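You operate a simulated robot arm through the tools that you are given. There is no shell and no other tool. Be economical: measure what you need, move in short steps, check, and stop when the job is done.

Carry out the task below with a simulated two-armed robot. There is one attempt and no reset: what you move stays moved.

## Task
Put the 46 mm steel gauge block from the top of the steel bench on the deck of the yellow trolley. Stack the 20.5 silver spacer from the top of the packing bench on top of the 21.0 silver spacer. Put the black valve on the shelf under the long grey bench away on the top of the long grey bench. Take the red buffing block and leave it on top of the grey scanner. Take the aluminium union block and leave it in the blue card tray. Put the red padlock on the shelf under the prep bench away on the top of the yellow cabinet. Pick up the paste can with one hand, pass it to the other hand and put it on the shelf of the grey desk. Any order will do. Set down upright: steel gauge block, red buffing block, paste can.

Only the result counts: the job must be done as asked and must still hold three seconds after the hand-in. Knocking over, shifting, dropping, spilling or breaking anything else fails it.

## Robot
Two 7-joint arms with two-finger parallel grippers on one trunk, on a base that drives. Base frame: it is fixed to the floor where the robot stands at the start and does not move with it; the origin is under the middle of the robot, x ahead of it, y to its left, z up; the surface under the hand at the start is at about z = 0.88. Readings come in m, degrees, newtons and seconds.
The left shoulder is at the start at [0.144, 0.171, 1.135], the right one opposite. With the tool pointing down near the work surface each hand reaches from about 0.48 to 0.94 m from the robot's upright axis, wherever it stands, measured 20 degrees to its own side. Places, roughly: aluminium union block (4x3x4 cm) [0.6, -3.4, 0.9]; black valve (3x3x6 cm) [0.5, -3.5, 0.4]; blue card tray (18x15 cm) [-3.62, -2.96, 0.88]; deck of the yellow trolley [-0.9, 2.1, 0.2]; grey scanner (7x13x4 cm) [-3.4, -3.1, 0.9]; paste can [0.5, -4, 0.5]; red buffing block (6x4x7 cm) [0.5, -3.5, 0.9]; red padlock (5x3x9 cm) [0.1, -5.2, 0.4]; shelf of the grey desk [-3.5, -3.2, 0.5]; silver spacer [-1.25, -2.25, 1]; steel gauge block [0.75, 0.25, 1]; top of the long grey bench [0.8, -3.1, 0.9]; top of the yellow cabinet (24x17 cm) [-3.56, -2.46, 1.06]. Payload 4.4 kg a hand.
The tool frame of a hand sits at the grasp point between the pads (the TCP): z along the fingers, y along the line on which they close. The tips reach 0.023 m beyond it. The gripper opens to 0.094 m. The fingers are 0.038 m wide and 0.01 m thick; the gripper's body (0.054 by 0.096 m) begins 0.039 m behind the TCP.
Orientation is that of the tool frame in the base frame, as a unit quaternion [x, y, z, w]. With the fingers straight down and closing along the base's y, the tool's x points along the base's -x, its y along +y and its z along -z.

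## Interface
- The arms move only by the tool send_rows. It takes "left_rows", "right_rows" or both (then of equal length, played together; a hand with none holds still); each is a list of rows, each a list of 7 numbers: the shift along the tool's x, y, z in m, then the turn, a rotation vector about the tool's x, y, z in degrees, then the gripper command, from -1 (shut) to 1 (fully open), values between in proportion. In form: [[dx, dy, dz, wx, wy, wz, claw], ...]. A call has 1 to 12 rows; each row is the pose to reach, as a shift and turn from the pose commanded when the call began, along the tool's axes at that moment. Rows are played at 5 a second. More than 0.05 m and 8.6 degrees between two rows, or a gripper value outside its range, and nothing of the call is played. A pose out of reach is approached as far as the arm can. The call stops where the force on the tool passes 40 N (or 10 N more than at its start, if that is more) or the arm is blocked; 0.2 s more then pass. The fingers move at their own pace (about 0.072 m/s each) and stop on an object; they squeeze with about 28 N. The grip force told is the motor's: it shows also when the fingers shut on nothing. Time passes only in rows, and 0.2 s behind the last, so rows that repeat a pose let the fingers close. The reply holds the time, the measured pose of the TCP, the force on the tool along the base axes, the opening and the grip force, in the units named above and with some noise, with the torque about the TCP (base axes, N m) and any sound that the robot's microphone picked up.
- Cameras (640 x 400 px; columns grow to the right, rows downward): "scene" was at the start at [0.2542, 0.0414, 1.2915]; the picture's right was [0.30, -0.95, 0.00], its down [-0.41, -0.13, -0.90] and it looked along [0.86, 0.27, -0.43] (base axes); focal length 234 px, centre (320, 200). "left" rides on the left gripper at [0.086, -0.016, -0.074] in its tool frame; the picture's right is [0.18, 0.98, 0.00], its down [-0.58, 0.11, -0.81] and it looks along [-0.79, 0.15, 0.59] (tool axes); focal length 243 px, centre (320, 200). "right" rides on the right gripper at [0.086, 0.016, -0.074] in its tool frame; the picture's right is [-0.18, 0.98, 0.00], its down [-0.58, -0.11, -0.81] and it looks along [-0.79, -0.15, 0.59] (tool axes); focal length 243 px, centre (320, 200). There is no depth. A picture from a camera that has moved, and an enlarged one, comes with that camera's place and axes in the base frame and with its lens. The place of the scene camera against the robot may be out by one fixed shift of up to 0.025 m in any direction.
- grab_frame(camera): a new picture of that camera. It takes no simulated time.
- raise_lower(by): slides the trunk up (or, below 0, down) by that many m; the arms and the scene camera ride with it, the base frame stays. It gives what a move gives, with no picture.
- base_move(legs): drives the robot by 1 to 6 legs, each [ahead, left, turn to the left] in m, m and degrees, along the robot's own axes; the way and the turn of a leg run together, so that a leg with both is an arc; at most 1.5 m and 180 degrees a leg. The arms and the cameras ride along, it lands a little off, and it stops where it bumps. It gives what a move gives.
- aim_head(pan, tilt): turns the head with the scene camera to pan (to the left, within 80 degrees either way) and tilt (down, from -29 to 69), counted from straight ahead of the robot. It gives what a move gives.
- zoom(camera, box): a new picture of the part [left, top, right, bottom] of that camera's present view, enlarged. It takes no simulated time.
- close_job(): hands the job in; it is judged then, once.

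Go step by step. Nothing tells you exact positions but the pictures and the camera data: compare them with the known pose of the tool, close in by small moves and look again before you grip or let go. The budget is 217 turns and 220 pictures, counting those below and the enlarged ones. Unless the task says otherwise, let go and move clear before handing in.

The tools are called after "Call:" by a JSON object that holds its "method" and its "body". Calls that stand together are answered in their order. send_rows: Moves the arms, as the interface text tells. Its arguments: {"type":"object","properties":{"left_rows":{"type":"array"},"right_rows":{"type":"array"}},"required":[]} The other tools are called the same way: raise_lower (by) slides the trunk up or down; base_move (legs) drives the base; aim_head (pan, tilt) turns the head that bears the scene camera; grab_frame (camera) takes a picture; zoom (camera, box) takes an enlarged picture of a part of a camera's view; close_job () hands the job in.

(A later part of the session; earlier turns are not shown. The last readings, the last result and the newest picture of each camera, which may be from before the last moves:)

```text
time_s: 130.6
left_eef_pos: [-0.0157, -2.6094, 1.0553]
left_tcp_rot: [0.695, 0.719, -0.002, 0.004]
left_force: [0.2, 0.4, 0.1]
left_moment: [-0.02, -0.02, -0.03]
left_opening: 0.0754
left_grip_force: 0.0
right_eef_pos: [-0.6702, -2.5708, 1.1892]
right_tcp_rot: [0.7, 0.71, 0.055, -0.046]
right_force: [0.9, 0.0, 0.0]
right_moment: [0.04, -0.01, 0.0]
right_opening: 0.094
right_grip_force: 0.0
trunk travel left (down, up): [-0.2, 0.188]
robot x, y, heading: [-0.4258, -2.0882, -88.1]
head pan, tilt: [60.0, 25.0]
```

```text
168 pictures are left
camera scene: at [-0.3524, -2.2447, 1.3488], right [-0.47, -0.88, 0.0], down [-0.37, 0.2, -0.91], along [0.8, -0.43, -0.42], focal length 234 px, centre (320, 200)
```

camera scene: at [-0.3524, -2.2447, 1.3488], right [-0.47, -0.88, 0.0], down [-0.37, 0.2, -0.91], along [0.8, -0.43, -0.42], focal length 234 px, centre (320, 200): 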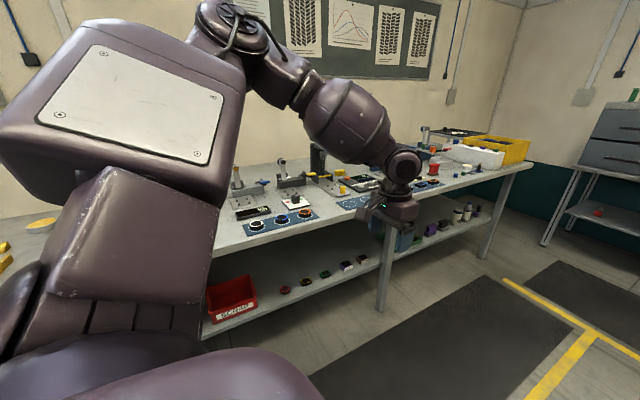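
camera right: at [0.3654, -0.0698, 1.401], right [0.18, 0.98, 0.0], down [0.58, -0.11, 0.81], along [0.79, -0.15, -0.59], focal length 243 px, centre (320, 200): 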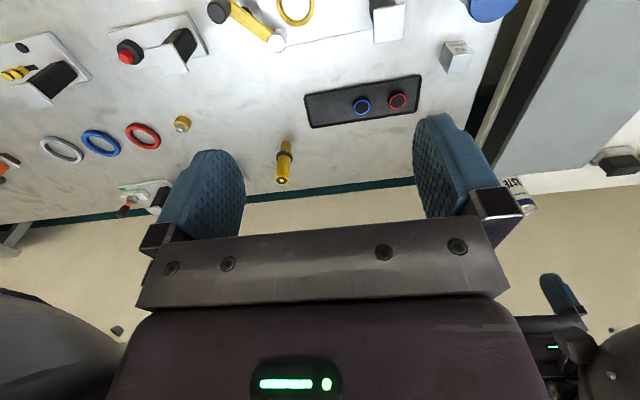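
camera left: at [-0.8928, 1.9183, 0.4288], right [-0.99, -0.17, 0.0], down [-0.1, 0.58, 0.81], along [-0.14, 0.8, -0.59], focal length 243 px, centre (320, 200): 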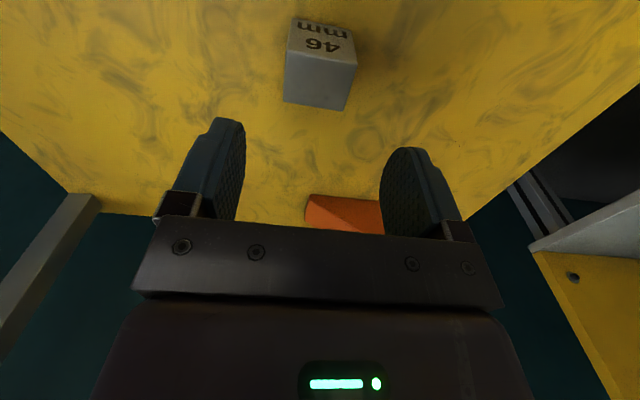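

I turn right to face the packing bench and look down at it.

Call:
{"method": "base_move", "body": {"legs": [[0, 0, -92]]}}

Call:
{"method": "aim_head", "body": {"pan": 0, "tilt": 38}}

Call:
{"method": "grab_frame", "body": {"camera": "scene"}}

```text
time_s: 135.1
left_eef_pos: [-0.9903, -2.4398, 1.0556]
left_tcp_rot: [0.999, -0.034, -0.003, 0.001]
left_force: [-1.4, -0.3, -0.2]
left_moment: [0.01, -0.02, -0.02]
left_opening: 0.0751
left_grip_force: 0.1
right_eef_pos: [-0.8826, -1.7925, 1.1892]
right_tcp_rot: [0.997, -0.044, 0.07, 0.01]
right_force: [-0.5, 0.5, 0.2]
right_moment: [0.03, 0.01, 0.0]
right_opening: 0.0941
right_grip_force: 0.0
trunk travel left (down, up): [-0.2, 0.188]
robot x, y, heading: [-0.4282, -2.0858, 175.9]
head pan, tilt: [60.0, 25.0]
```

```text
time_s: 136.4
left_eef_pos: [-0.9899, -2.4397, 1.0551]
left_tcp_rot: [0.999, -0.034, -0.004, 0.001]
left_force: [-0.6, 0.2, 0.2]
left_moment: [-0.01, -0.06, -0.02]
left_opening: 0.0751
left_grip_force: 0.1
right_eef_pos: [-0.8821, -1.793, 1.1896]
right_tcp_rot: [0.997, -0.044, 0.07, 0.01]
right_force: [-0.7, 0.1, -0.6]
right_moment: [-0.01, -0.02, -0.02]
right_opening: 0.0941
right_grip_force: 0.0
trunk travel left (down, up): [-0.2, 0.188]
robot x, y, heading: [-0.4242, -2.0861, 175.8]
head pan, tilt: [0.0, 38.0]
```

```text
167 pictures are left
camera scene: at [-0.6527, -2.0568, 1.3285], right [0.07, 1.0, 0.0], down [0.61, -0.04, -0.79], along [-0.79, 0.06, -0.62], focal length 234 px, centre (320, 200)
```

scene: 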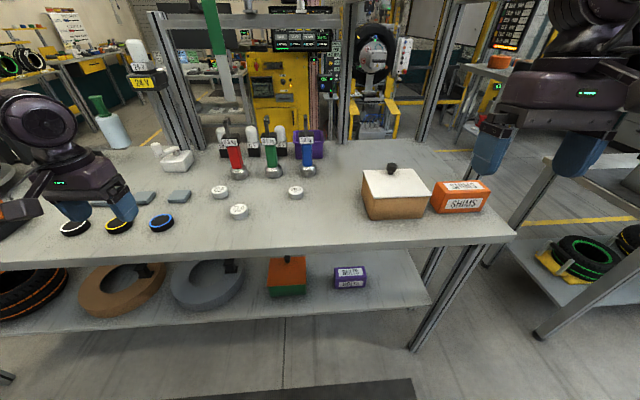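

The spacers are the three silver discs in the middle; I zoom in on their markings.

Call:
{"method": "zoom", "body": {"camera": "scene", "box": [190, 160, 330, 230]}}

Call:
{"method": "zoom", "body": {"camera": "scene", "box": [130, 110, 330, 235]}}

```text
4.57 times, centred on (260, 195) of scene
camera zoom: at [-0.6527, -2.0568, 1.3285], right [0.07, 1.0, 0.0], down [0.61, -0.04, -0.79], along [-0.79, 0.06, -0.62], focal length 1070 px, centre (594, 223)
```

zoom: 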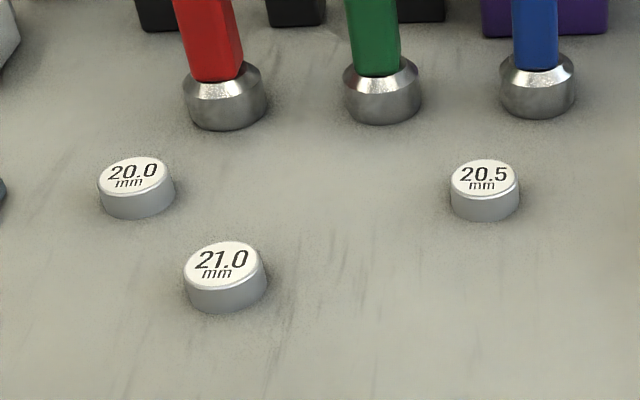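

```text
3.20 times, centred on (230, 172) of scene
camera zoom: at [-0.6527, -2.0568, 1.3285], right [0.07, 1.0, 0.0], down [0.61, -0.04, -0.79], along [-0.79, 0.06, -0.62], focal length 749 px, centre (608, 288)
```

zoom: 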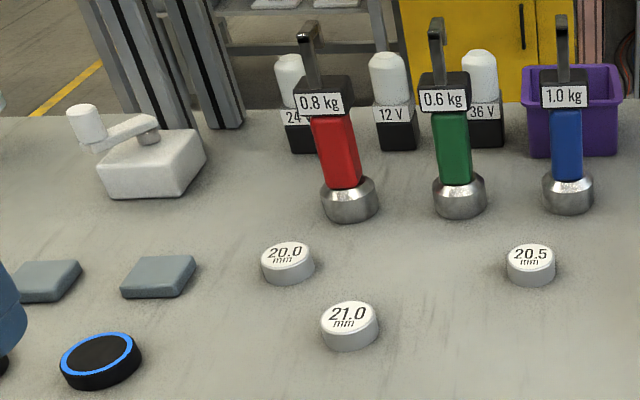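

20.5 sits near (−1.25, −2.09), 21.0 near (−1.17, −2.245). I shift the base so both lie in front of the left hand.

Call:
{"method": "base_move", "body": {"legs": [[0.12, -0.12, 4]]}}

Call:
{"method": "grab_frame", "body": {"camera": "left"}}

Call:
{"method": "grab_frame", "body": {"camera": "scene"}}

```text
time_s: 138.1
left_eef_pos: [-1.079, -2.3473, 1.0545]
left_tcp_rot: [1.0, -0.001, -0.002, 0.001]
left_force: [0.0, -0.1, 0.2]
left_moment: [-0.01, -0.03, -0.01]
left_opening: 0.0751
left_grip_force: 0.1
right_eef_pos: [-1.0163, -1.6941, 1.19]
right_tcp_rot: [0.997, -0.01, 0.07, 0.007]
right_force: [0.4, -0.6, 0.6]
right_moment: [-0.02, -0.02, 0.01]
right_opening: 0.0941
right_grip_force: 0.1
trunk travel left (down, up): [-0.2, 0.188]
robot x, y, heading: [-0.538, -1.9572, 179.8]
head pan, tilt: [0.0, 38.0]
```

```text
164 pictures are left
camera left: at [-0.9923, -2.3306, 1.1277], right [0.18, -0.98, 0.0], down [-0.58, -0.11, 0.81], along [-0.8, -0.15, -0.59], focal length 243 px, centre (320, 200)
```

left: 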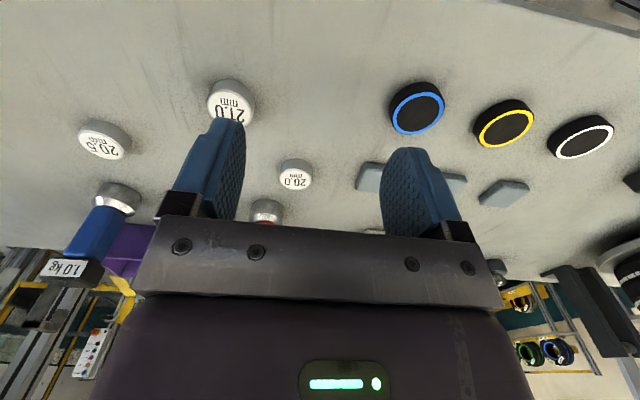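

```text
163 pictures are left
camera scene: at [-0.7676, -1.9414, 1.3285], right [0.0, 1.0, 0.0], down [0.62, 0.0, -0.79], along [-0.79, 0.0, -0.62], focal length 234 px, centre (320, 200)
```

scene: 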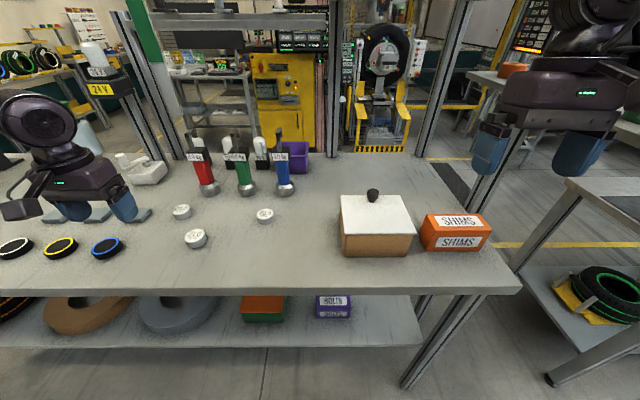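

I bring the left hand just short of the 20.5 spacer for a closer look.

Call:
{"method": "send_rows", "body": {"left_rows": [[-0.01, -0.045, 0.0, 0, 0, 0, 0.6], [-0.02, -0.09, 0.01, 0, 0, 0, 0.6], [-0.03, -0.135, 0.02, 0, 0, 0, 0.6], [-0.04, -0.18, 0.03, 0, 0, 0, 0.6], [-0.05, -0.225, 0.04, 0, 0, 0, 0.6], [-0.05, -0.245, 0.06, 0, 0, 0, 0.6], [-0.05, -0.245, 0.06, 0, 0, 0, 0.6]]}}

Call:
{"method": "grab_frame", "body": {"camera": "left"}}

```text
time_s: 139.7
left_eef_pos: [-1.092, -2.1601, 1.0294]
left_tcp_rot: [1.0, -0.001, -0.003, 0.001]
left_force: [-0.4, -0.5, 0.1]
left_moment: [0.03, -0.01, -0.02]
left_opening: 0.0752
left_grip_force: 0.0
left hand out of reach, approached as far as the arm can: row 4, 5, 6, 7
right_eef_pos: [-1.0154, -1.6958, 1.1904]
right_tcp_rot: [0.997, -0.011, 0.071, 0.008]
right_force: [0.4, 0.1, -0.3]
right_moment: [-0.02, 0.03, -0.03]
right_opening: 0.094
right_grip_force: 0.1
trunk travel left (down, up): [-0.2, 0.188]
robot x, y, heading: [-0.5402, -1.9591, 180.0]
head pan, tilt: [0.0, 38.0]
```

```text
162 pictures are left
camera left: at [-1.0051, -2.1451, 1.1025], right [0.18, -0.98, 0.0], down [-0.58, -0.11, 0.81], along [-0.8, -0.15, -0.59], focal length 243 px, centre (320, 200)
```

left: 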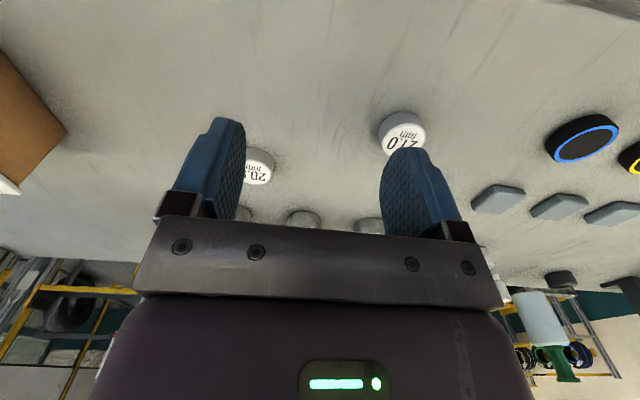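

It is at an inner limit again. 20.5 is at about (−1.221, −2.112). I step the base 0.17 m right so it lies more to the left side.

Call:
{"method": "base_move", "body": {"legs": [[0, -0.17, 0]]}}

Call:
{"method": "send_rows", "body": {"left_rows": [[0, 0.04, 0.0, 0, 0, 0, 0.6], [0, 0.08, 0.0, 0, 0, 0, 0.6], [-0.03, 0.11, 0.01, 0, 0, 0, 0.6], [-0.06, 0.12, 0.03, 0, 0, 0, 0.6], [-0.07, 0.12, 0.05, 0, 0, 0, 0.6], [-0.07, 0.12, 0.05, 0, 0, 0, 0.6]]}}

Call:
{"method": "grab_frame", "body": {"camera": "left"}}

```text
time_s: 141.8
left_eef_pos: [-1.0911, -1.9964, 1.0288]
left_tcp_rot: [1.0, 0.001, -0.003, 0.002]
left_force: [-0.1, 0.5, -0.2]
left_moment: [0.0, -0.01, 0.02]
left_opening: 0.0753
left_grip_force: 0.1
right_eef_pos: [-1.0159, -1.5302, 1.189]
right_tcp_rot: [0.997, -0.01, 0.071, 0.008]
right_force: [0.5, 0.3, 0.2]
right_moment: [-0.03, 0.0, -0.01]
right_opening: 0.0937
right_grip_force: 0.0
trunk travel left (down, up): [-0.2, 0.188]
robot x, y, heading: [-0.5383, -1.7916, 179.8]
head pan, tilt: [0.0, 38.0]
```

```text
time_s: 143.2
left_eef_pos: [-1.1647, -2.1162, 0.9781]
left_tcp_rot: [1.0, 0.0, -0.003, 0.001]
left_force: [0.2, -0.8, 0.1]
left_moment: [-0.02, -0.04, 0.03]
left_opening: 0.0755
left_grip_force: 0.0
right_eef_pos: [-1.0148, -1.5304, 1.1897]
right_tcp_rot: [0.997, -0.01, 0.07, 0.007]
right_force: [-0.8, 0.8, 0.2]
right_moment: [0.0, -0.01, 0.03]
right_opening: 0.0939
right_grip_force: 0.0
trunk travel left (down, up): [-0.2, 0.188]
robot x, y, heading: [-0.5426, -1.7915, 179.9]
head pan, tilt: [0.0, 38.0]
```

```text
161 pictures are left
camera left: at [-1.0774, -2.1001, 1.0524], right [0.18, -0.98, 0.0], down [-0.58, -0.11, 0.81], along [-0.8, -0.15, -0.59], focal length 243 px, centre (320, 200)
```

left: 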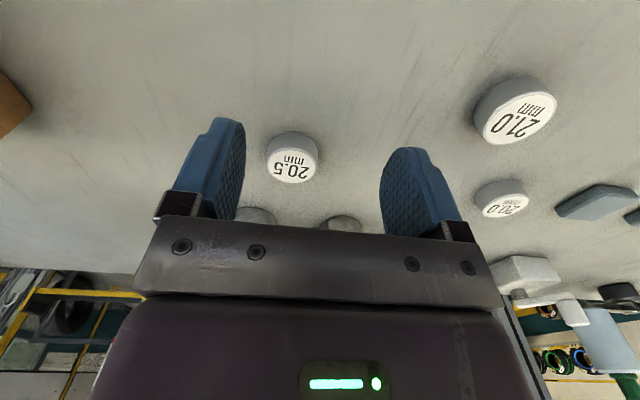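

Call:
{"method": "send_rows", "body": {"left_rows": [[-0.035, -0.005, 0.0, 0, 0, 0, 0.6], [-0.071, -0.01, 0.01, 0, 0, 0, 0.6], [-0.071, -0.01, 0.035, 0, 0, 0, 0.6], [-0.071, -0.01, 0.035, 0, 0, 0, 0.6]]}}

Call:
{"method": "grab_frame", "body": {"camera": "left"}}

Call:
{"method": "grab_frame", "body": {"camera": "scene"}}

```text
time_s: 144.2
left_eef_pos: [-1.1775, -2.1331, 0.9787]
left_tcp_rot: [1.0, 0.0, -0.003, 0.001]
left_force: [-0.2, -0.4, -0.4]
left_moment: [0.0, -0.05, 0.01]
left_opening: 0.0752
left_grip_force: 0.0
left hand out of reach, approached as far as the arm can: row 1, 2, 3, 4
right_eef_pos: [-1.0146, -1.5299, 1.1905]
right_tcp_rot: [0.997, -0.01, 0.07, 0.008]
right_force: [0.2, 0.0, 0.1]
right_moment: [-0.02, -0.05, -0.06]
right_opening: 0.0939
right_grip_force: 0.1
trunk travel left (down, up): [-0.2, 0.188]
robot x, y, heading: [-0.5405, -1.7945, 179.9]
head pan, tilt: [0.0, 38.0]
```

```text
160 pictures are left
camera left: at [-1.0904, -2.1175, 1.0533], right [0.18, -0.98, 0.0], down [-0.58, -0.11, 0.81], along [-0.8, -0.15, -0.59], focal length 243 px, centre (320, 200)
```

left: 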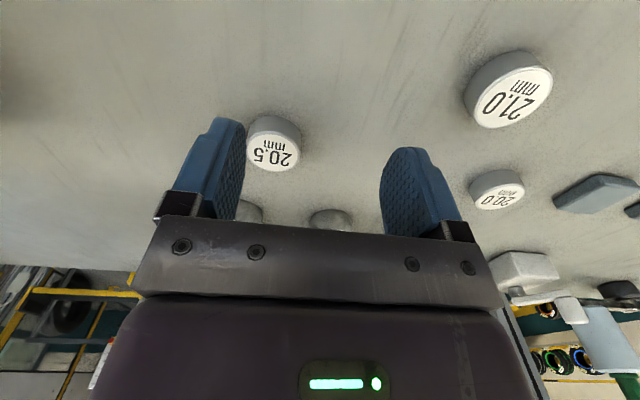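

```text
159 pictures are left
camera scene: at [-0.7666, -1.7768, 1.3285], right [0.0, 1.0, 0.0], down [0.62, 0.0, -0.79], along [-0.79, 0.0, -0.62], focal length 234 px, centre (320, 200)
```

scene: 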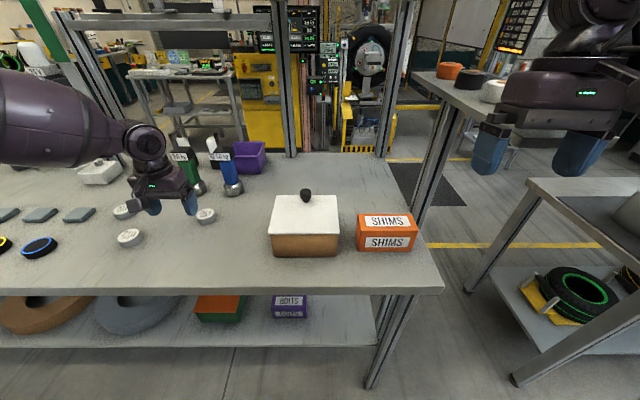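

The left arm is still on the other branch and can't come in. The right arm is on the good branch, so I'll use it here: I lift the left hand clear, and shift the base left.

Call:
{"method": "send_rows", "body": {"left_rows": [[0.0, 0, -0.04, 0, 0, 0, 0.6], [0.0, 0, -0.08, 0, 0, 0, 0.6], [0.04, 0.02, -0.1, 0, 0, 0, 0.6], [0.08, 0.04, -0.1, 0, 0, 0, 0.6], [0.12, 0.06, -0.1, 0, 0, 0, 0.6], [0.16, 0.06, -0.1, 0, 0, 0, 0.6]]}}

Call:
{"method": "base_move", "body": {"legs": [[-0.12, 0, 0], [0, 0.6, 0]]}}

Call:
{"method": "grab_frame", "body": {"camera": "right"}}

Call:
{"method": "grab_frame", "body": {"camera": "scene"}}

```text
time_s: 145.6
left_eef_pos: [-1.0167, -2.1963, 1.0812]
left_tcp_rot: [1.0, 0.0, -0.004, 0.0]
left_force: [0.1, 0.4, -0.2]
left_moment: [0.01, -0.01, 0.0]
left_opening: 0.0751
left_grip_force: 0.1
right_eef_pos: [-1.0143, -1.5298, 1.1899]
right_tcp_rot: [0.997, -0.011, 0.07, 0.008]
right_force: [0.1, 0.2, -0.1]
right_moment: [0.0, 0.0, 0.01]
right_opening: 0.0944
right_grip_force: 0.0
trunk travel left (down, up): [-0.2, 0.188]
robot x, y, heading: [-0.5408, -1.7924, 179.6]
head pan, tilt: [0.0, 38.0]
```

```text
time_s: 152.2
left_eef_pos: [-0.8868, -2.8028, 1.0811]
left_tcp_rot: [1.0, 0.009, -0.003, 0.001]
left_force: [-0.1, 0.6, 0.1]
left_moment: [0.02, -0.01, -0.03]
left_opening: 0.075
left_grip_force: 0.0
right_eef_pos: [-0.8941, -2.1359, 1.1887]
right_tcp_rot: [0.997, -0.002, 0.071, 0.007]
right_force: [0.0, 0.3, -0.1]
right_moment: [-0.01, 0.02, 0.02]
right_opening: 0.094
right_grip_force: 0.1
trunk travel left (down, up): [-0.2, 0.188]
robot x, y, heading: [-0.416, -2.3886, -179.4]
head pan, tilt: [0.0, 38.0]
```

```text
158 pictures are left
camera right: at [-0.8178, -2.1521, 1.2761], right [-0.19, -0.98, -0.01], down [-0.69, 0.12, 0.71], along [-0.7, 0.14, -0.7], focal length 243 px, centre (320, 200)
```

right: 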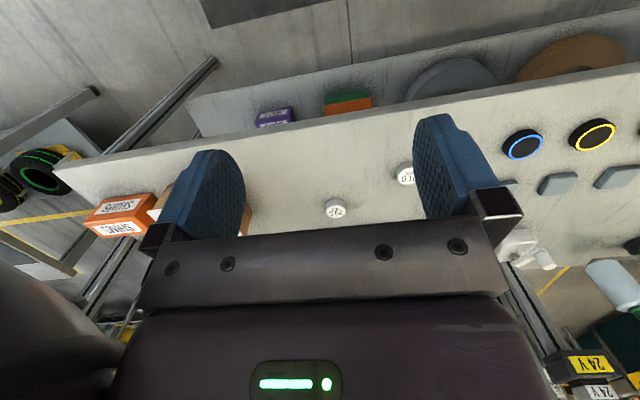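

```text
157 pictures are left
camera scene: at [-0.6412, -2.3787, 1.3285], right [-0.01, 1.0, 0.0], down [0.62, 0.01, -0.79], along [-0.79, -0.01, -0.62], focal length 234 px, centre (320, 200)
```

scene: 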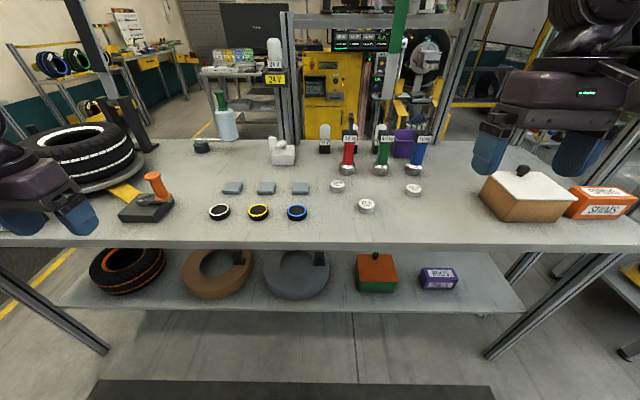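

I drive back in by 0.12, level the right tool (8° tilt about its y), and look.

Call:
{"method": "base_move", "body": {"legs": [[0.12, 0, 0]]}}

Call:
{"method": "send_rows", "body": {"right_rows": [[0, 0, 0.02, 0.4, -4, 0, 0.6], [-0.02, 0, 0.05, 0.8, -8.1, 0, 0.6], [-0.05, 0, 0.08, 0.8, -8.1, 0, 0.6], [-0.08, 0, 0.11, 0.8, -8.1, 0, 0.6], [-0.1, 0, 0.15, 0.8, -8.1, 0, 0.6], [-0.12, 0, 0.18, 0.8, -8.1, 0, 0.6], [-0.12, 0, 0.18, 0.8, -8.1, 0, 0.6]]}}

Call:
{"method": "grab_frame", "body": {"camera": "right"}}

```text
time_s: 153.4
left_eef_pos: [-1.0088, -2.8039, 1.082]
left_tcp_rot: [1.0, 0.009, -0.003, 0.001]
left_force: [-0.8, -0.1, 0.5]
left_moment: [-0.01, -0.04, 0.0]
left_opening: 0.0751
left_grip_force: 0.1
right_eef_pos: [-1.0157, -2.1373, 1.1882]
right_tcp_rot: [0.997, -0.002, 0.071, 0.006]
right_force: [-1.2, -0.3, 0.0]
right_moment: [-0.01, 0.02, -0.01]
right_opening: 0.0944
right_grip_force: 0.0
trunk travel left (down, up): [-0.2, 0.188]
robot x, y, heading: [-0.5383, -2.392, -179.1]
head pan, tilt: [0.0, 38.0]
```

```text
time_s: 155.0
left_eef_pos: [-1.0078, -2.8039, 1.082]
left_tcp_rot: [1.0, 0.009, -0.004, 0.001]
left_force: [0.9, 0.0, -0.3]
left_moment: [0.02, -0.01, -0.01]
left_opening: 0.0753
left_grip_force: 0.0
right_eef_pos: [-1.1101, -2.1381, 0.9934]
right_tcp_rot: [1.0, -0.002, 0.0, 0.0]
right_force: [0.6, -0.1, -0.2]
right_moment: [0.0, 0.0, 0.0]
right_opening: 0.075
right_grip_force: 0.1
trunk travel left (down, up): [-0.2, 0.188]
robot x, y, heading: [-0.5352, -2.389, -179.2]
head pan, tilt: [0.0, 38.0]
```

```text
156 pictures are left
camera right: at [-1.023, -2.1548, 1.0677], right [-0.19, -0.98, 0.0], down [-0.58, 0.11, 0.81], along [-0.79, 0.15, -0.59], focal length 243 px, centre (320, 200)
```

right: 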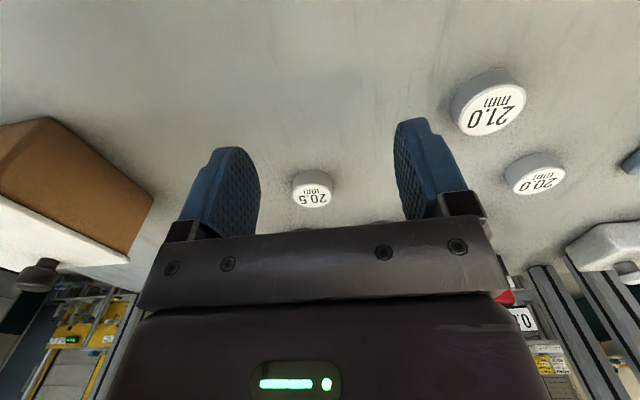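

20.5 is at (−1.235, −2.107), in line with before. I go over it, then down.

Call:
{"method": "send_rows", "body": {"right_rows": [[-0.04, -0.01, 0, 0, 0, 0, 0.6], [-0.08, -0.02, 0, 0, 0, 0, 0.6], [-0.124, -0.031, 0, 0, 0, 0, 0.6], [-0.124, -0.031, 0.03, 0, 0, 0, 0.6], [-0.124, -0.031, 0.05, 0, 0, 0, 0.6], [-0.124, -0.031, 0.05, 0, 0, 0, 0.6]]}}

Call:
{"method": "grab_frame", "body": {"camera": "right"}}

Call:
{"method": "grab_frame", "body": {"camera": "scene"}}

```text
time_s: 156.4
left_eef_pos: [-1.007, -2.8039, 1.0812]
left_tcp_rot: [1.0, 0.009, -0.003, 0.001]
left_force: [0.5, 0.3, -0.7]
left_moment: [0.0, 0.01, 0.01]
left_opening: 0.0751
left_grip_force: 0.0
right_eef_pos: [-1.233, -2.109, 0.9424]
right_tcp_rot: [1.0, -0.003, 0.0, 0.0]
right_force: [0.2, 0.6, -0.5]
right_moment: [0.02, -0.06, -0.01]
right_opening: 0.0751
right_grip_force: 0.1
trunk travel left (down, up): [-0.2, 0.188]
robot x, y, heading: [-0.536, -2.3908, -179.4]
head pan, tilt: [0.0, 38.0]
```

```text
155 pictures are left
camera right: at [-1.146, -2.1259, 1.0179], right [-0.19, -0.98, 0.0], down [-0.58, 0.11, 0.81], along [-0.79, 0.15, -0.59], focal length 243 px, centre (320, 200)
```

right: 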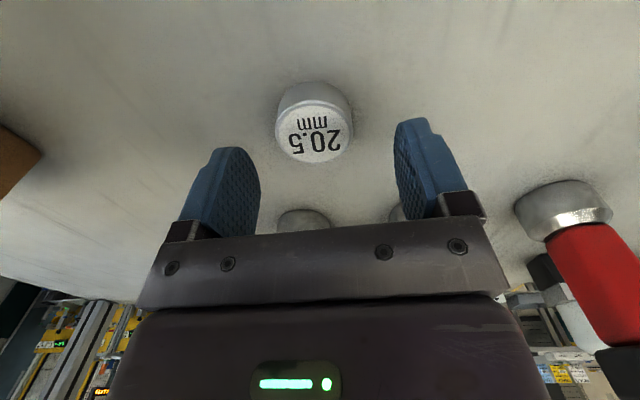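

```text
154 pictures are left
camera scene: at [-0.7629, -2.3801, 1.3286], right [-0.01, 1.0, 0.0], down [0.62, 0.01, -0.79], along [-0.79, -0.01, -0.62], focal length 234 px, centre (320, 200)
```

scene: 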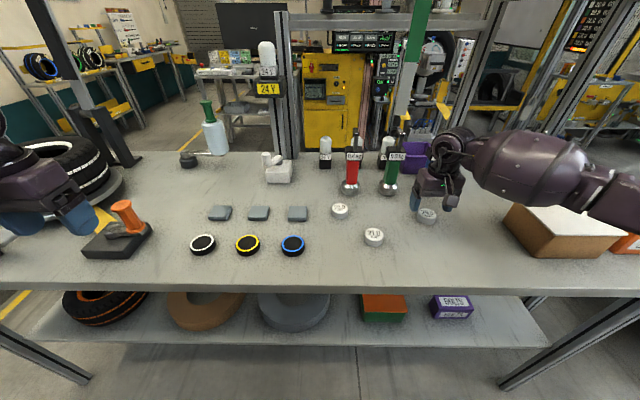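

Call:
{"method": "send_rows", "body": {"right_rows": [[-0.002, -0.003, 0.02, 0, 0, 0, 0.6], [-0.002, -0.003, 0.037, 0, 0, 0, 0.6], [-0.002, -0.003, 0.037, 0, 0, 0, -1], [-0.002, -0.003, 0.037, 0, 0, 0, -1], [-0.002, -0.003, 0.037, 0, 0, 0, -1], [-0.002, -0.003, 0.037, 0, 0, 0, -1]]}}

Call:
{"method": "grab_frame", "body": {"camera": "right"}}

```text
time_s: 157.8
left_eef_pos: [-1.0074, -2.8032, 1.0811]
left_tcp_rot: [1.0, 0.008, -0.003, 0.0]
left_force: [0.8, 0.4, -0.1]
left_moment: [0.0, -0.01, 0.0]
left_opening: 0.0751
left_grip_force: 0.0
right_eef_pos: [-1.2343, -2.1061, 0.9076]
right_tcp_rot: [1.0, -0.004, -0.001, 0.0]
right_force: [-0.3, 0.7, 0.5]
right_moment: [0.01, 0.0, -0.02]
right_opening: 0.0459
right_grip_force: 28.0
trunk travel left (down, up): [-0.2, 0.188]
robot x, y, heading: [-0.5346, -2.3913, -179.4]
head pan, tilt: [0.0, 38.0]
```

```text
153 pictures are left
camera right: at [-1.1479, -2.1228, 0.9829], right [-0.19, -0.98, 0.0], down [-0.58, 0.11, 0.81], along [-0.79, 0.15, -0.59], focal length 243 px, centre (320, 200)
```

right: 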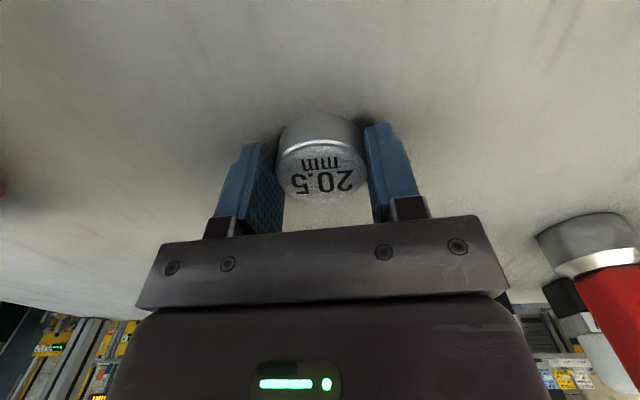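

Gripped at 46 mm. I lift and move in front of the 21.0 spacer to measure it.

Call:
{"method": "send_rows", "body": {"right_rows": [[0, 0, -0.03, 0, 0, 0, -1], [0, 0, -0.065, 0, 0, 0, -1], [0.035, 0.02, -0.065, 0, 0, 0, -1], [0.07, 0.04, -0.065, 0, 0, 0, -1], [0.1, 0.07, -0.065, 0, 0, 0, -1], [0.12, 0.11, -0.065, 0, 0, 0, -1], [0.13, 0.15, -0.065, 0, 0, 0, -1], [0.13, 0.156, -0.065, 0, 0, 0, -1], [0.13, 0.156, -0.065, 0, 0, 0, -1]]}}

Call:
{"method": "grab_frame", "body": {"camera": "right"}}

```text
time_s: 159.8
left_eef_pos: [-1.0079, -2.8045, 1.0819]
left_tcp_rot: [1.0, 0.009, -0.004, 0.0]
left_force: [-0.2, 0.4, 0.4]
left_moment: [-0.01, 0.01, 0.0]
left_opening: 0.0752
left_grip_force: 0.2
right_eef_pos: [-1.1044, -2.2614, 0.9714]
right_tcp_rot: [1.0, -0.003, 0.0, 0.0]
right_force: [0.2, -0.7, -0.5]
right_moment: [-0.01, 0.0, 0.01]
right_opening: 0.0456
right_grip_force: 27.7
trunk travel left (down, up): [-0.2, 0.188]
robot x, y, heading: [-0.5348, -2.3896, -179.3]
head pan, tilt: [0.0, 38.0]
```

```text
152 pictures are left
camera right: at [-1.0166, -2.2784, 1.0469], right [-0.19, -0.98, 0.0], down [-0.58, 0.11, 0.81], along [-0.79, 0.15, -0.59], focal length 243 px, centre (320, 200)
```

right: 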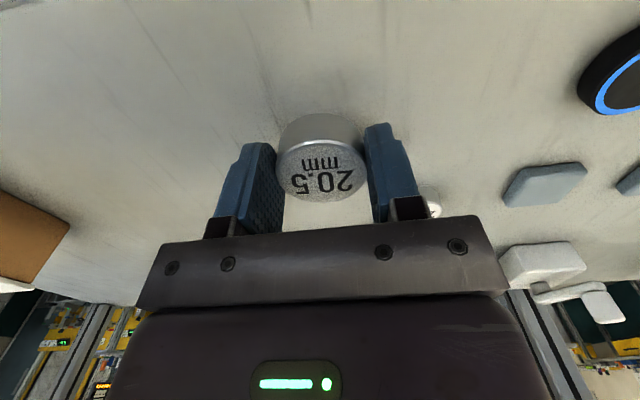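

The held disc hides it; I sidestep 8 cm to see the 21.0 spacer.

Call:
{"method": "send_rows", "body": {"right_rows": [[0, -0.04, 0, 0, 0, 0, -1], [0, -0.08, 0, 0, 0, 0, -1], [0, -0.08, 0, 0, 0, 0, -1]]}}

Call:
{"method": "zoom", "body": {"camera": "right", "box": [340, 60, 560, 240]}}

```text
time_s: 160.6
left_eef_pos: [-1.0079, -2.8045, 1.081]
left_tcp_rot: [1.0, 0.01, -0.002, 0.001]
left_force: [-0.4, 0.6, -1.0]
left_moment: [0.01, -0.02, -0.01]
left_opening: 0.0752
left_grip_force: 0.0
right_eef_pos: [-1.105, -2.1822, 0.9728]
right_tcp_rot: [1.0, -0.002, 0.001, 0.0]
right_force: [-0.2, -0.6, -0.2]
right_moment: [0.0, -0.01, 0.01]
right_opening: 0.0455
right_grip_force: 28.4
trunk travel left (down, up): [-0.2, 0.188]
robot x, y, heading: [-0.5356, -2.3907, -179.1]
head pan, tilt: [0.0, 38.0]
```

```text
2.22 times, centred on (450, 150) of right
camera zoom: at [-1.0169, -2.1988, 1.0476], right [-0.19, -0.98, 0.0], down [-0.58, 0.11, 0.81], along [-0.79, 0.15, -0.59], focal length 539 px, centre (31, 311)
```

zoom: 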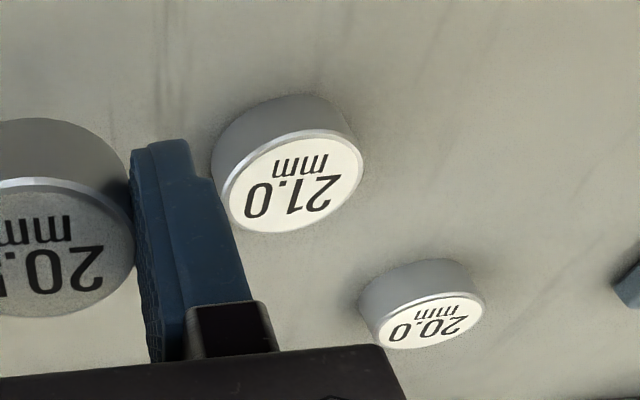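

21.0 is centred at about (−1.158, −2.263). I move above it at low height and check from both cameras.

Call:
{"method": "send_rows", "body": {"right_rows": [[0, 0.04, 0, 0, 0, 0, -1], [-0.02, 0.081, 0, 0, 0, 0, -1], [-0.052, 0.081, 0, 0, 0, 0, -1], [-0.052, 0.081, 0.03, 0, 0, 0, -1], [-0.052, 0.081, 0.03, 0, 0, 0, -1]]}}

Call:
{"method": "zoom", "body": {"camera": "right", "box": [220, 60, 420, 220]}}

Call:
{"method": "aim_head", "body": {"pan": -10, "tilt": 45}}

Call:
{"method": "zoom", "body": {"camera": "scene", "box": [240, 120, 400, 220]}}

```text
time_s: 161.8
left_eef_pos: [-1.0068, -2.8038, 1.0813]
left_tcp_rot: [1.0, 0.009, -0.003, 0.002]
left_force: [-0.1, -0.4, -0.3]
left_moment: [0.01, 0.02, 0.01]
left_opening: 0.0751
left_grip_force: 0.1
right_eef_pos: [-1.1572, -2.2662, 0.9418]
right_tcp_rot: [1.0, -0.002, -0.001, 0.0]
right_force: [0.3, 0.1, -0.9]
right_moment: [-0.02, 0.0, 0.0]
right_opening: 0.0454
right_grip_force: 28.1
trunk travel left (down, up): [-0.2, 0.188]
robot x, y, heading: [-0.5372, -2.3895, -179.2]
head pan, tilt: [0.0, 38.0]
```

```text
2.50 times, centred on (320, 140) of right
camera zoom: at [-1.0688, -2.2822, 1.0169], right [-0.19, -0.98, 0.0], down [-0.58, 0.11, 0.81], along [-0.79, 0.15, -0.59], focal length 606 px, centre (320, 350)
```

zoom: 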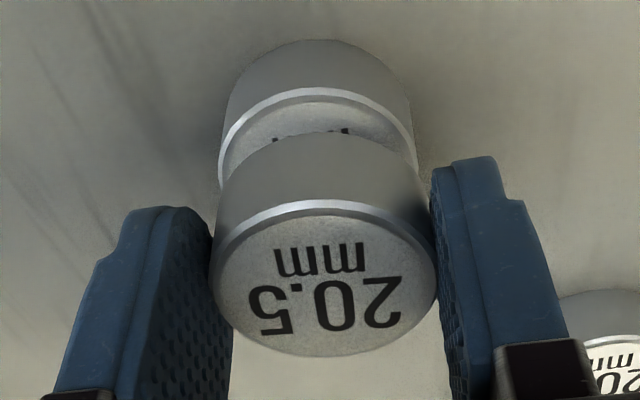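

```text
time_s: 162.6
left_eef_pos: [-1.0081, -2.8037, 1.0822]
left_tcp_rot: [1.0, 0.009, -0.003, 0.001]
left_force: [-0.8, 0.6, 0.7]
left_moment: [0.03, -0.02, 0.0]
left_opening: 0.0754
left_grip_force: 0.1
right_eef_pos: [-1.1557, -2.2648, 0.9418]
right_tcp_rot: [1.0, -0.004, 0.0, 0.0]
right_force: [-0.4, -0.1, -1.5]
right_moment: [0.03, 0.01, 0.0]
right_opening: 0.0454
right_grip_force: 28.1
trunk travel left (down, up): [-0.2, 0.188]
robot x, y, heading: [-0.5373, -2.3932, -179.3]
head pan, tilt: [-10.0, 45.0]
```

```text
4.00 times, centred on (320, 170) of scene
camera zoom: at [-0.7573, -2.366, 1.3183], right [0.16, 0.99, 0.0], down [0.7, -0.11, -0.71], along [-0.7, 0.11, -0.71], focal length 937 px, centre (320, 320)
```

zoom: 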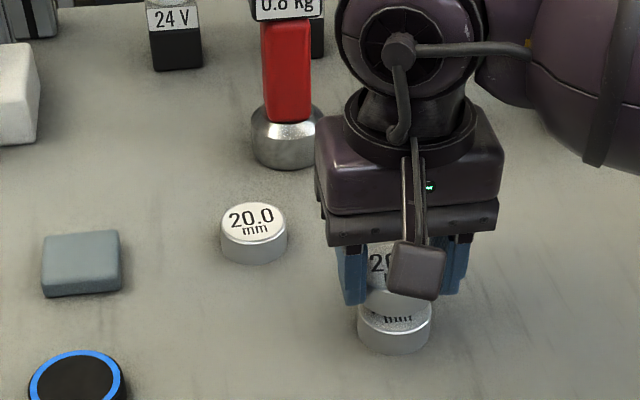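

Aligned within about 2 mm. I correct 1.5 mm and lower gently.

Call:
{"method": "send_rows", "body": {"right_rows": [[0.0015, 0, 0.006, 0, 0, 0, -1], [0.0015, 0, 0.011, 0, 0, 0, -1], [0.0015, 0, 0.013, 0, 0, 0, -1], [0.0015, 0, 0.0145, 0, 0, 0, -1]]}}

Call:
{"method": "zoom", "body": {"camera": "right", "box": [220, 60, 420, 220]}}

```text
time_s: 163.6
left_eef_pos: [-1.008, -2.8031, 1.0823]
left_tcp_rot: [1.0, 0.009, -0.003, 0.001]
left_force: [0.1, -0.2, 0.4]
left_moment: [0.03, -0.01, -0.01]
left_opening: 0.075
left_grip_force: 0.1
right_eef_pos: [-1.1553, -2.2644, 0.9276]
right_tcp_rot: [1.0, -0.003, -0.001, 0.001]
right_force: [0.1, -1.3, 2.6]
right_moment: [-0.04, 0.0, 0.01]
right_opening: 0.0457
right_grip_force: 27.6
trunk travel left (down, up): [-0.2, 0.188]
robot x, y, heading: [-0.5375, -2.3918, -179.0]
head pan, tilt: [-10.0, 45.0]
```

```text
2.50 times, centred on (320, 140) of right
camera zoom: at [-1.0682, -2.2805, 1.0036], right [-0.19, -0.98, 0.0], down [-0.58, 0.11, 0.81], along [-0.79, 0.15, -0.59], focal length 606 px, centre (320, 350)
```

zoom: 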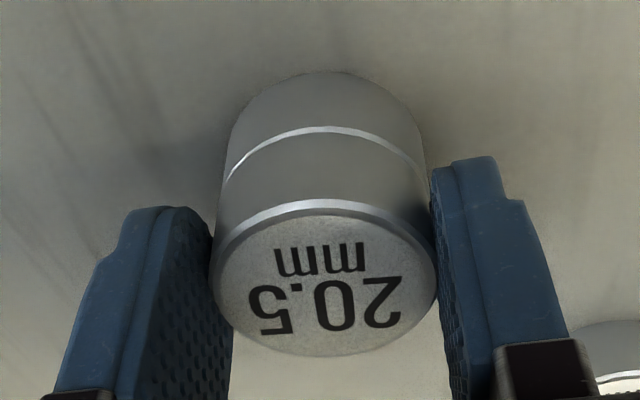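

Contact is light and they line up. I open and lift.

Call:
{"method": "send_rows", "body": {"right_rows": [[0, 0, 0, 0, 0, 0, 0.1], [0, 0, 0, 0, 0, 0, 0.6], [0, 0, 0, 0, 0, 0, 0.6], [0, 0, -0.03, 0, 0, 0, 0.6], [0, 0, -0.07, 0, 0, 0, 0.6], [0.03, 0, -0.11, 0, 0, 0, 0.6], [0.07, 0, -0.14, 0, 0, 0, 0.6]]}}

Call:
{"method": "zoom", "body": {"camera": "scene", "box": [240, 120, 400, 220]}}

Call:
{"method": "grab_frame", "body": {"camera": "right"}}

```text
time_s: 165.2
left_eef_pos: [-1.0064, -2.8054, 1.0813]
left_tcp_rot: [1.0, 0.009, -0.003, 0.0]
left_force: [-0.3, -0.4, -0.3]
left_moment: [0.01, 0.01, -0.02]
left_opening: 0.0751
left_grip_force: 0.0
right_eef_pos: [-1.0848, -2.2638, 1.0689]
right_tcp_rot: [1.0, -0.003, -0.001, -0.001]
right_force: [0.4, -0.7, -0.8]
right_moment: [0.0, 0.02, -0.01]
right_opening: 0.0749
right_grip_force: 0.0
trunk travel left (down, up): [-0.2, 0.188]
robot x, y, heading: [-0.5335, -2.3913, -179.4]
head pan, tilt: [-10.0, 45.0]
```

```text
4.00 times, centred on (320, 170) of scene
camera zoom: at [-0.7563, -2.3659, 1.3185], right [0.16, 0.99, 0.0], down [0.7, -0.11, -0.71], along [-0.7, 0.11, -0.71], focal length 937 px, centre (320, 320)
```

zoom: 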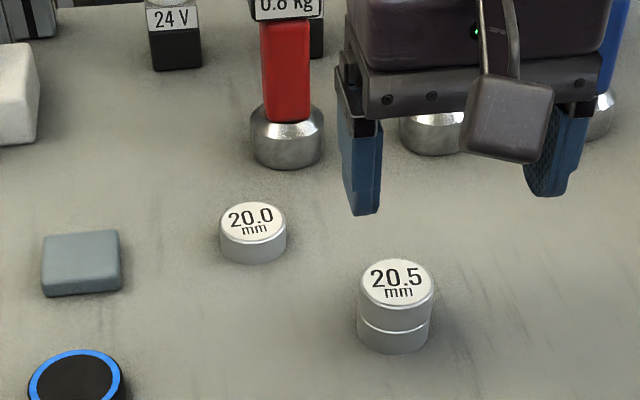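

```text
146 pictures are left
camera right: at [-0.996, -2.2794, 1.1441], right [-0.19, -0.98, 0.0], down [-0.58, 0.11, 0.81], along [-0.79, 0.15, -0.59], focal length 243 px, centre (320, 200)
```

right: 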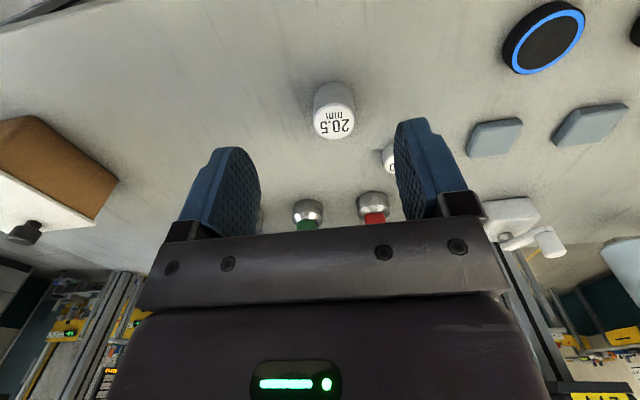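

The 20.5 spacer sits neatly on the 21.0. I back off, turn to face east and move down to the long grey bench.

Call:
{"method": "base_move", "body": {"legs": [[-0.3, 0, 0], [0, 0, 90], [0, 0, 90]]}}

Call:
{"method": "base_move", "body": {"legs": [[0, -0.9, 0]]}}

Call:
{"method": "aim_head", "body": {"pan": 0, "tilt": 35}}

Call:
{"method": "grab_frame", "body": {"camera": "scene"}}

```text
time_s: 174.9
left_eef_pos: [0.2221, -1.9623, 1.0812]
left_tcp_rot: [-0.021, 1.0, 0.001, 0.003]
left_force: [0.1, 0.7, 0.9]
left_moment: [0.01, -0.02, -0.03]
left_opening: 0.0753
left_grip_force: 0.1
right_eef_pos: [0.3125, -2.5007, 1.0683]
right_tcp_rot: [-0.01, 1.0, 0.0, -0.001]
right_force: [0.6, 0.7, 0.8]
right_moment: [0.02, 0.02, 0.0]
right_opening: 0.0752
right_grip_force: 0.0
trunk travel left (down, up): [-0.2, 0.188]
robot x, y, heading: [-0.24, -2.3851, 2.1]
head pan, tilt: [-10.0, 45.0]
```

```text
time_s: 183.1
left_eef_pos: [0.2571, -2.8559, 1.0825]
left_tcp_rot: [-0.019, 1.0, 0.001, 0.003]
left_force: [0.0, 0.1, -0.3]
left_moment: [-0.01, 0.04, 0.0]
left_opening: 0.0756
left_grip_force: 0.0
right_eef_pos: [0.344, -3.3954, 1.0692]
right_tcp_rot: [-0.007, 1.0, 0.0, 0.0]
right_force: [0.3, -0.3, 0.6]
right_moment: [0.02, 0.01, 0.0]
right_opening: 0.0752
right_grip_force: 0.0
trunk travel left (down, up): [-0.2, 0.188]
robot x, y, heading: [-0.2101, -3.2781, 2.3]
head pan, tilt: [-10.0, 45.0]
```

```text
time_s: 183.8
left_eef_pos: [0.2569, -2.8556, 1.0813]
left_tcp_rot: [-0.019, 1.0, 0.001, 0.003]
left_force: [-0.2, 0.4, 0.1]
left_moment: [0.02, 0.01, 0.01]
left_opening: 0.0752
left_grip_force: 0.2
right_eef_pos: [0.3457, -3.3951, 1.0682]
right_tcp_rot: [-0.008, 1.0, 0.0, 0.0]
right_force: [0.0, -0.1, -0.4]
right_moment: [-0.02, -0.02, 0.05]
right_opening: 0.0751
right_grip_force: 0.1
trunk travel left (down, up): [-0.2, 0.188]
robot x, y, heading: [-0.2058, -3.2775, 1.9]
head pan, tilt: [0.0, 35.0]
```

```text
145 pictures are left
camera scene: at [-0.0008, -3.2573, 1.333], right [0.03, -1.0, 0.0], down [-0.57, -0.02, -0.82], along [0.82, 0.03, -0.57], focal length 234 px, centre (320, 200)
```

scene: 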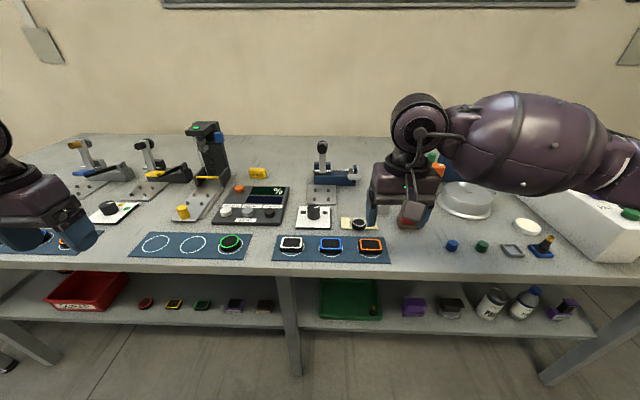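

The bench edge lies at x ≈ 0.385. Something red stands behind the right hand; I move that hand aside and zoom in.

Call:
{"method": "send_rows", "body": {"right_rows": [[0.02, -0.04, -0.02, 0, 0, 0, 0.6], [0.04, -0.08, -0.03, 0, 0, 0, 0.6], [0.05, -0.12, -0.04, 0, 0, 0, 0.6], [0.06, -0.16, -0.04, 0, 0, 0, 0.6], [0.06, -0.2, -0.04, 0, 0, 0, 0.6], [0.06, -0.24, -0.04, 0, 0, 0, 0.6]]}}

Call:
{"method": "zoom", "body": {"camera": "scene", "box": [280, 130, 480, 260]}}

Call:
{"method": "zoom", "body": {"camera": "scene", "box": [300, 270, 600, 350]}}

Call:
{"method": "aim_head", "body": {"pan": -45, "tilt": 35}}

Call:
{"method": "grab_frame", "body": {"camera": "scene"}}

```text
time_s: 185.2
left_eef_pos: [0.2557, -2.8559, 1.0831]
left_tcp_rot: [-0.02, 1.0, 0.001, 0.003]
left_force: [0.6, -0.4, 0.7]
left_moment: [0.02, -0.01, 0.03]
left_opening: 0.0751
left_grip_force: 0.1
right_eef_pos: [0.2864, -3.6369, 1.1073]
right_tcp_rot: [-0.009, 1.0, 0.0, 0.001]
right_force: [-0.5, 0.9, 0.3]
right_moment: [0.02, -0.02, 0.03]
right_opening: 0.0752
right_grip_force: 0.0
trunk travel left (down, up): [-0.2, 0.188]
robot x, y, heading: [-0.205, -3.2749, 2.1]
head pan, tilt: [0.0, 35.0]
```

```text
3.08 times, centred on (380, 195) of scene
camera zoom: at [-0.0018, -3.2576, 1.3334], right [0.03, -1.0, 0.0], down [-0.57, -0.02, -0.82], along [0.82, 0.03, -0.57], focal length 720 px, centre (135, 215)
```

zoom: 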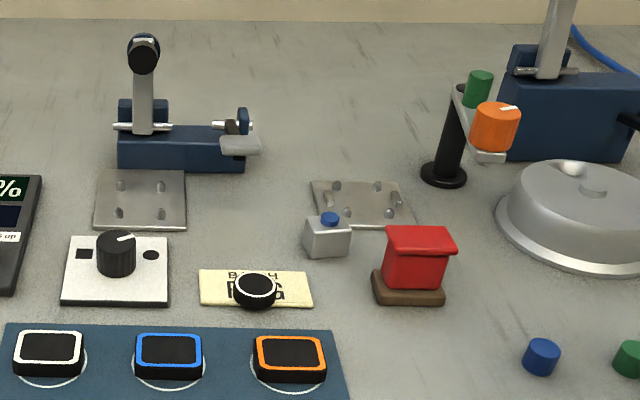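

```text
2.13 times, centred on (450, 310) of scene
camera zoom: at [-0.0018, -3.2576, 1.3334], right [0.03, -1.0, 0.0], down [-0.57, -0.02, -0.82], along [0.82, 0.03, -0.57], focal length 500 px, centre (43, -35)
```

zoom: 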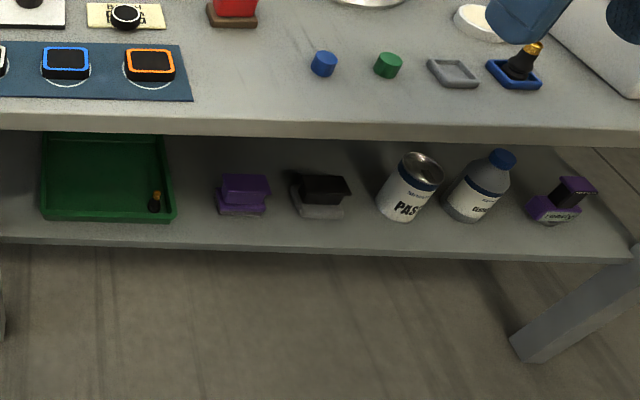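

```text
time_s: 186.3
left_eef_pos: [0.2568, -2.8562, 1.0817]
left_tcp_rot: [-0.019, 1.0, 0.001, 0.003]
left_force: [-1.3, 0.3, 0.1]
left_moment: [0.0, -0.02, -0.02]
left_opening: 0.0753
left_grip_force: 0.1
right_eef_pos: [0.2881, -3.635, 1.106]
right_tcp_rot: [-0.008, 1.0, 0.0, 0.0]
right_force: [-0.3, 0.5, 0.0]
right_moment: [0.04, 0.03, 0.0]
right_opening: 0.0754
right_grip_force: 0.1
trunk travel left (down, up): [-0.2, 0.188]
robot x, y, heading: [-0.2047, -3.2773, 2.1]
head pan, tilt: [-45.0, 35.0]
```

```text
142 pictures are left
camera scene: at [-0.0243, -3.3203, 1.3331], right [-0.68, -0.73, 0.0], down [-0.42, 0.39, -0.82], along [0.6, -0.56, -0.57], focal length 234 px, centre (320, 200)
```

scene: 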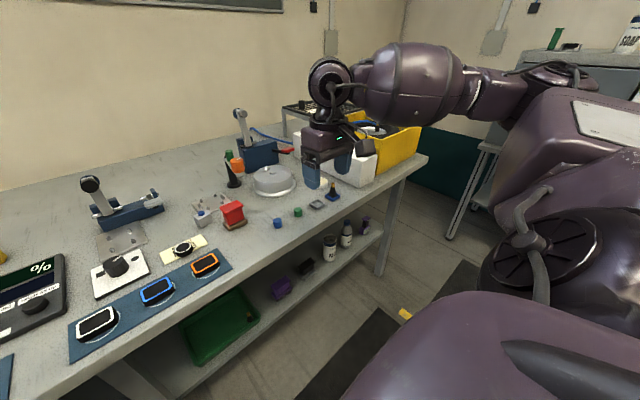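

I see the grey union block with a blue plug, the red buffing block on its brown foot, a small black valve in the green tray on the shelf at about (0.53, −3.45), and the paste can at about (0.55, −3.92). I start with the valve, using the low left arm: shift the base and lower the trunk.

Call:
{"method": "base_move", "body": {"legs": [[-0.1, -0.45, -2]]}}

Call:
{"method": "raise_lower", "body": {"by": -0.2}}

Call:
{"method": "aim_head", "body": {"pan": 20, "tilt": 45}}

Call:
{"method": "grab_frame", "body": {"camera": "scene"}}

```text
time_s: 190.7
left_eef_pos: [0.1794, -3.3086, 1.0821]
left_tcp_rot: [-0.002, 1.0, 0.0, 0.003]
left_force: [0.3, -0.5, -0.4]
left_moment: [0.02, -0.01, 0.0]
left_opening: 0.0752
left_grip_force: 0.0
right_eef_pos: [0.1851, -4.0892, 1.1066]
right_tcp_rot: [0.008, 1.0, 0.0, 0.0]
right_force: [-0.3, 0.0, 0.9]
right_moment: [-0.03, -0.01, -0.01]
right_opening: 0.0753
right_grip_force: 0.0
trunk travel left (down, up): [-0.2, 0.188]
robot x, y, heading: [-0.2967, -3.7162, 0.0]
head pan, tilt: [-45.0, 35.0]
```

```text
time_s: 192.8
left_eef_pos: [0.1793, -3.3084, 0.8821]
left_tcp_rot: [-0.004, 1.0, 0.001, 0.004]
left_force: [-0.6, 0.3, 0.3]
left_moment: [0.02, -0.04, 0.0]
left_opening: 0.0748
left_grip_force: 0.1
right_eef_pos: [0.1952, -4.0892, 0.8774]
right_tcp_rot: [0.008, 0.998, 0.0, -0.059]
right_force: [-0.3, -0.1, 1.0]
right_moment: [-0.02, -0.01, 0.02]
right_opening: 0.0753
right_grip_force: 0.0
trunk travel left (down, up): [0.0, 0.388]
robot x, y, heading: [-0.2962, -3.7184, 0.2]
head pan, tilt: [-45.0, 35.0]
```

```text
time_s: 194.2
left_eef_pos: [0.1779, -3.3084, 0.8819]
left_tcp_rot: [-0.002, 1.0, 0.001, 0.003]
left_force: [-0.5, 0.6, 0.4]
left_moment: [-0.07, 0.0, -0.01]
left_opening: 0.0753
left_grip_force: 0.0
right_eef_pos: [0.1953, -4.0879, 0.877]
right_tcp_rot: [0.007, 0.998, 0.0, -0.06]
right_force: [-0.7, 0.6, 0.9]
right_moment: [0.0, -0.03, -0.01]
right_opening: 0.0751
right_grip_force: 0.0
trunk travel left (down, up): [0.0, 0.388]
robot x, y, heading: [-0.2968, -3.7168, 0.1]
head pan, tilt: [20.0, 45.0]
```

```text
141 pictures are left
camera scene: at [0.0747, -3.6734, 1.0788], right [0.34, -0.94, 0.0], down [-0.66, -0.24, -0.71], along [0.66, 0.24, -0.71], focal length 234 px, centre (320, 200)
```

scene: 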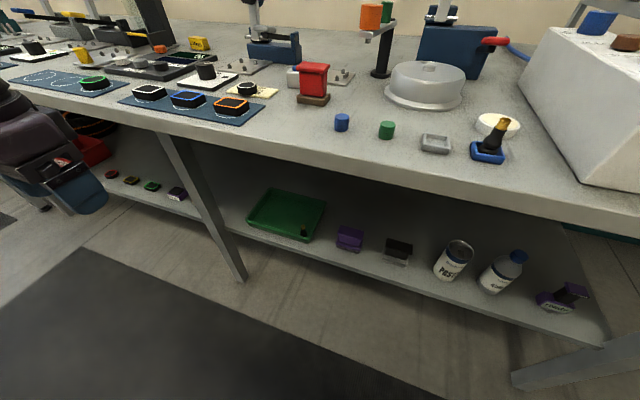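

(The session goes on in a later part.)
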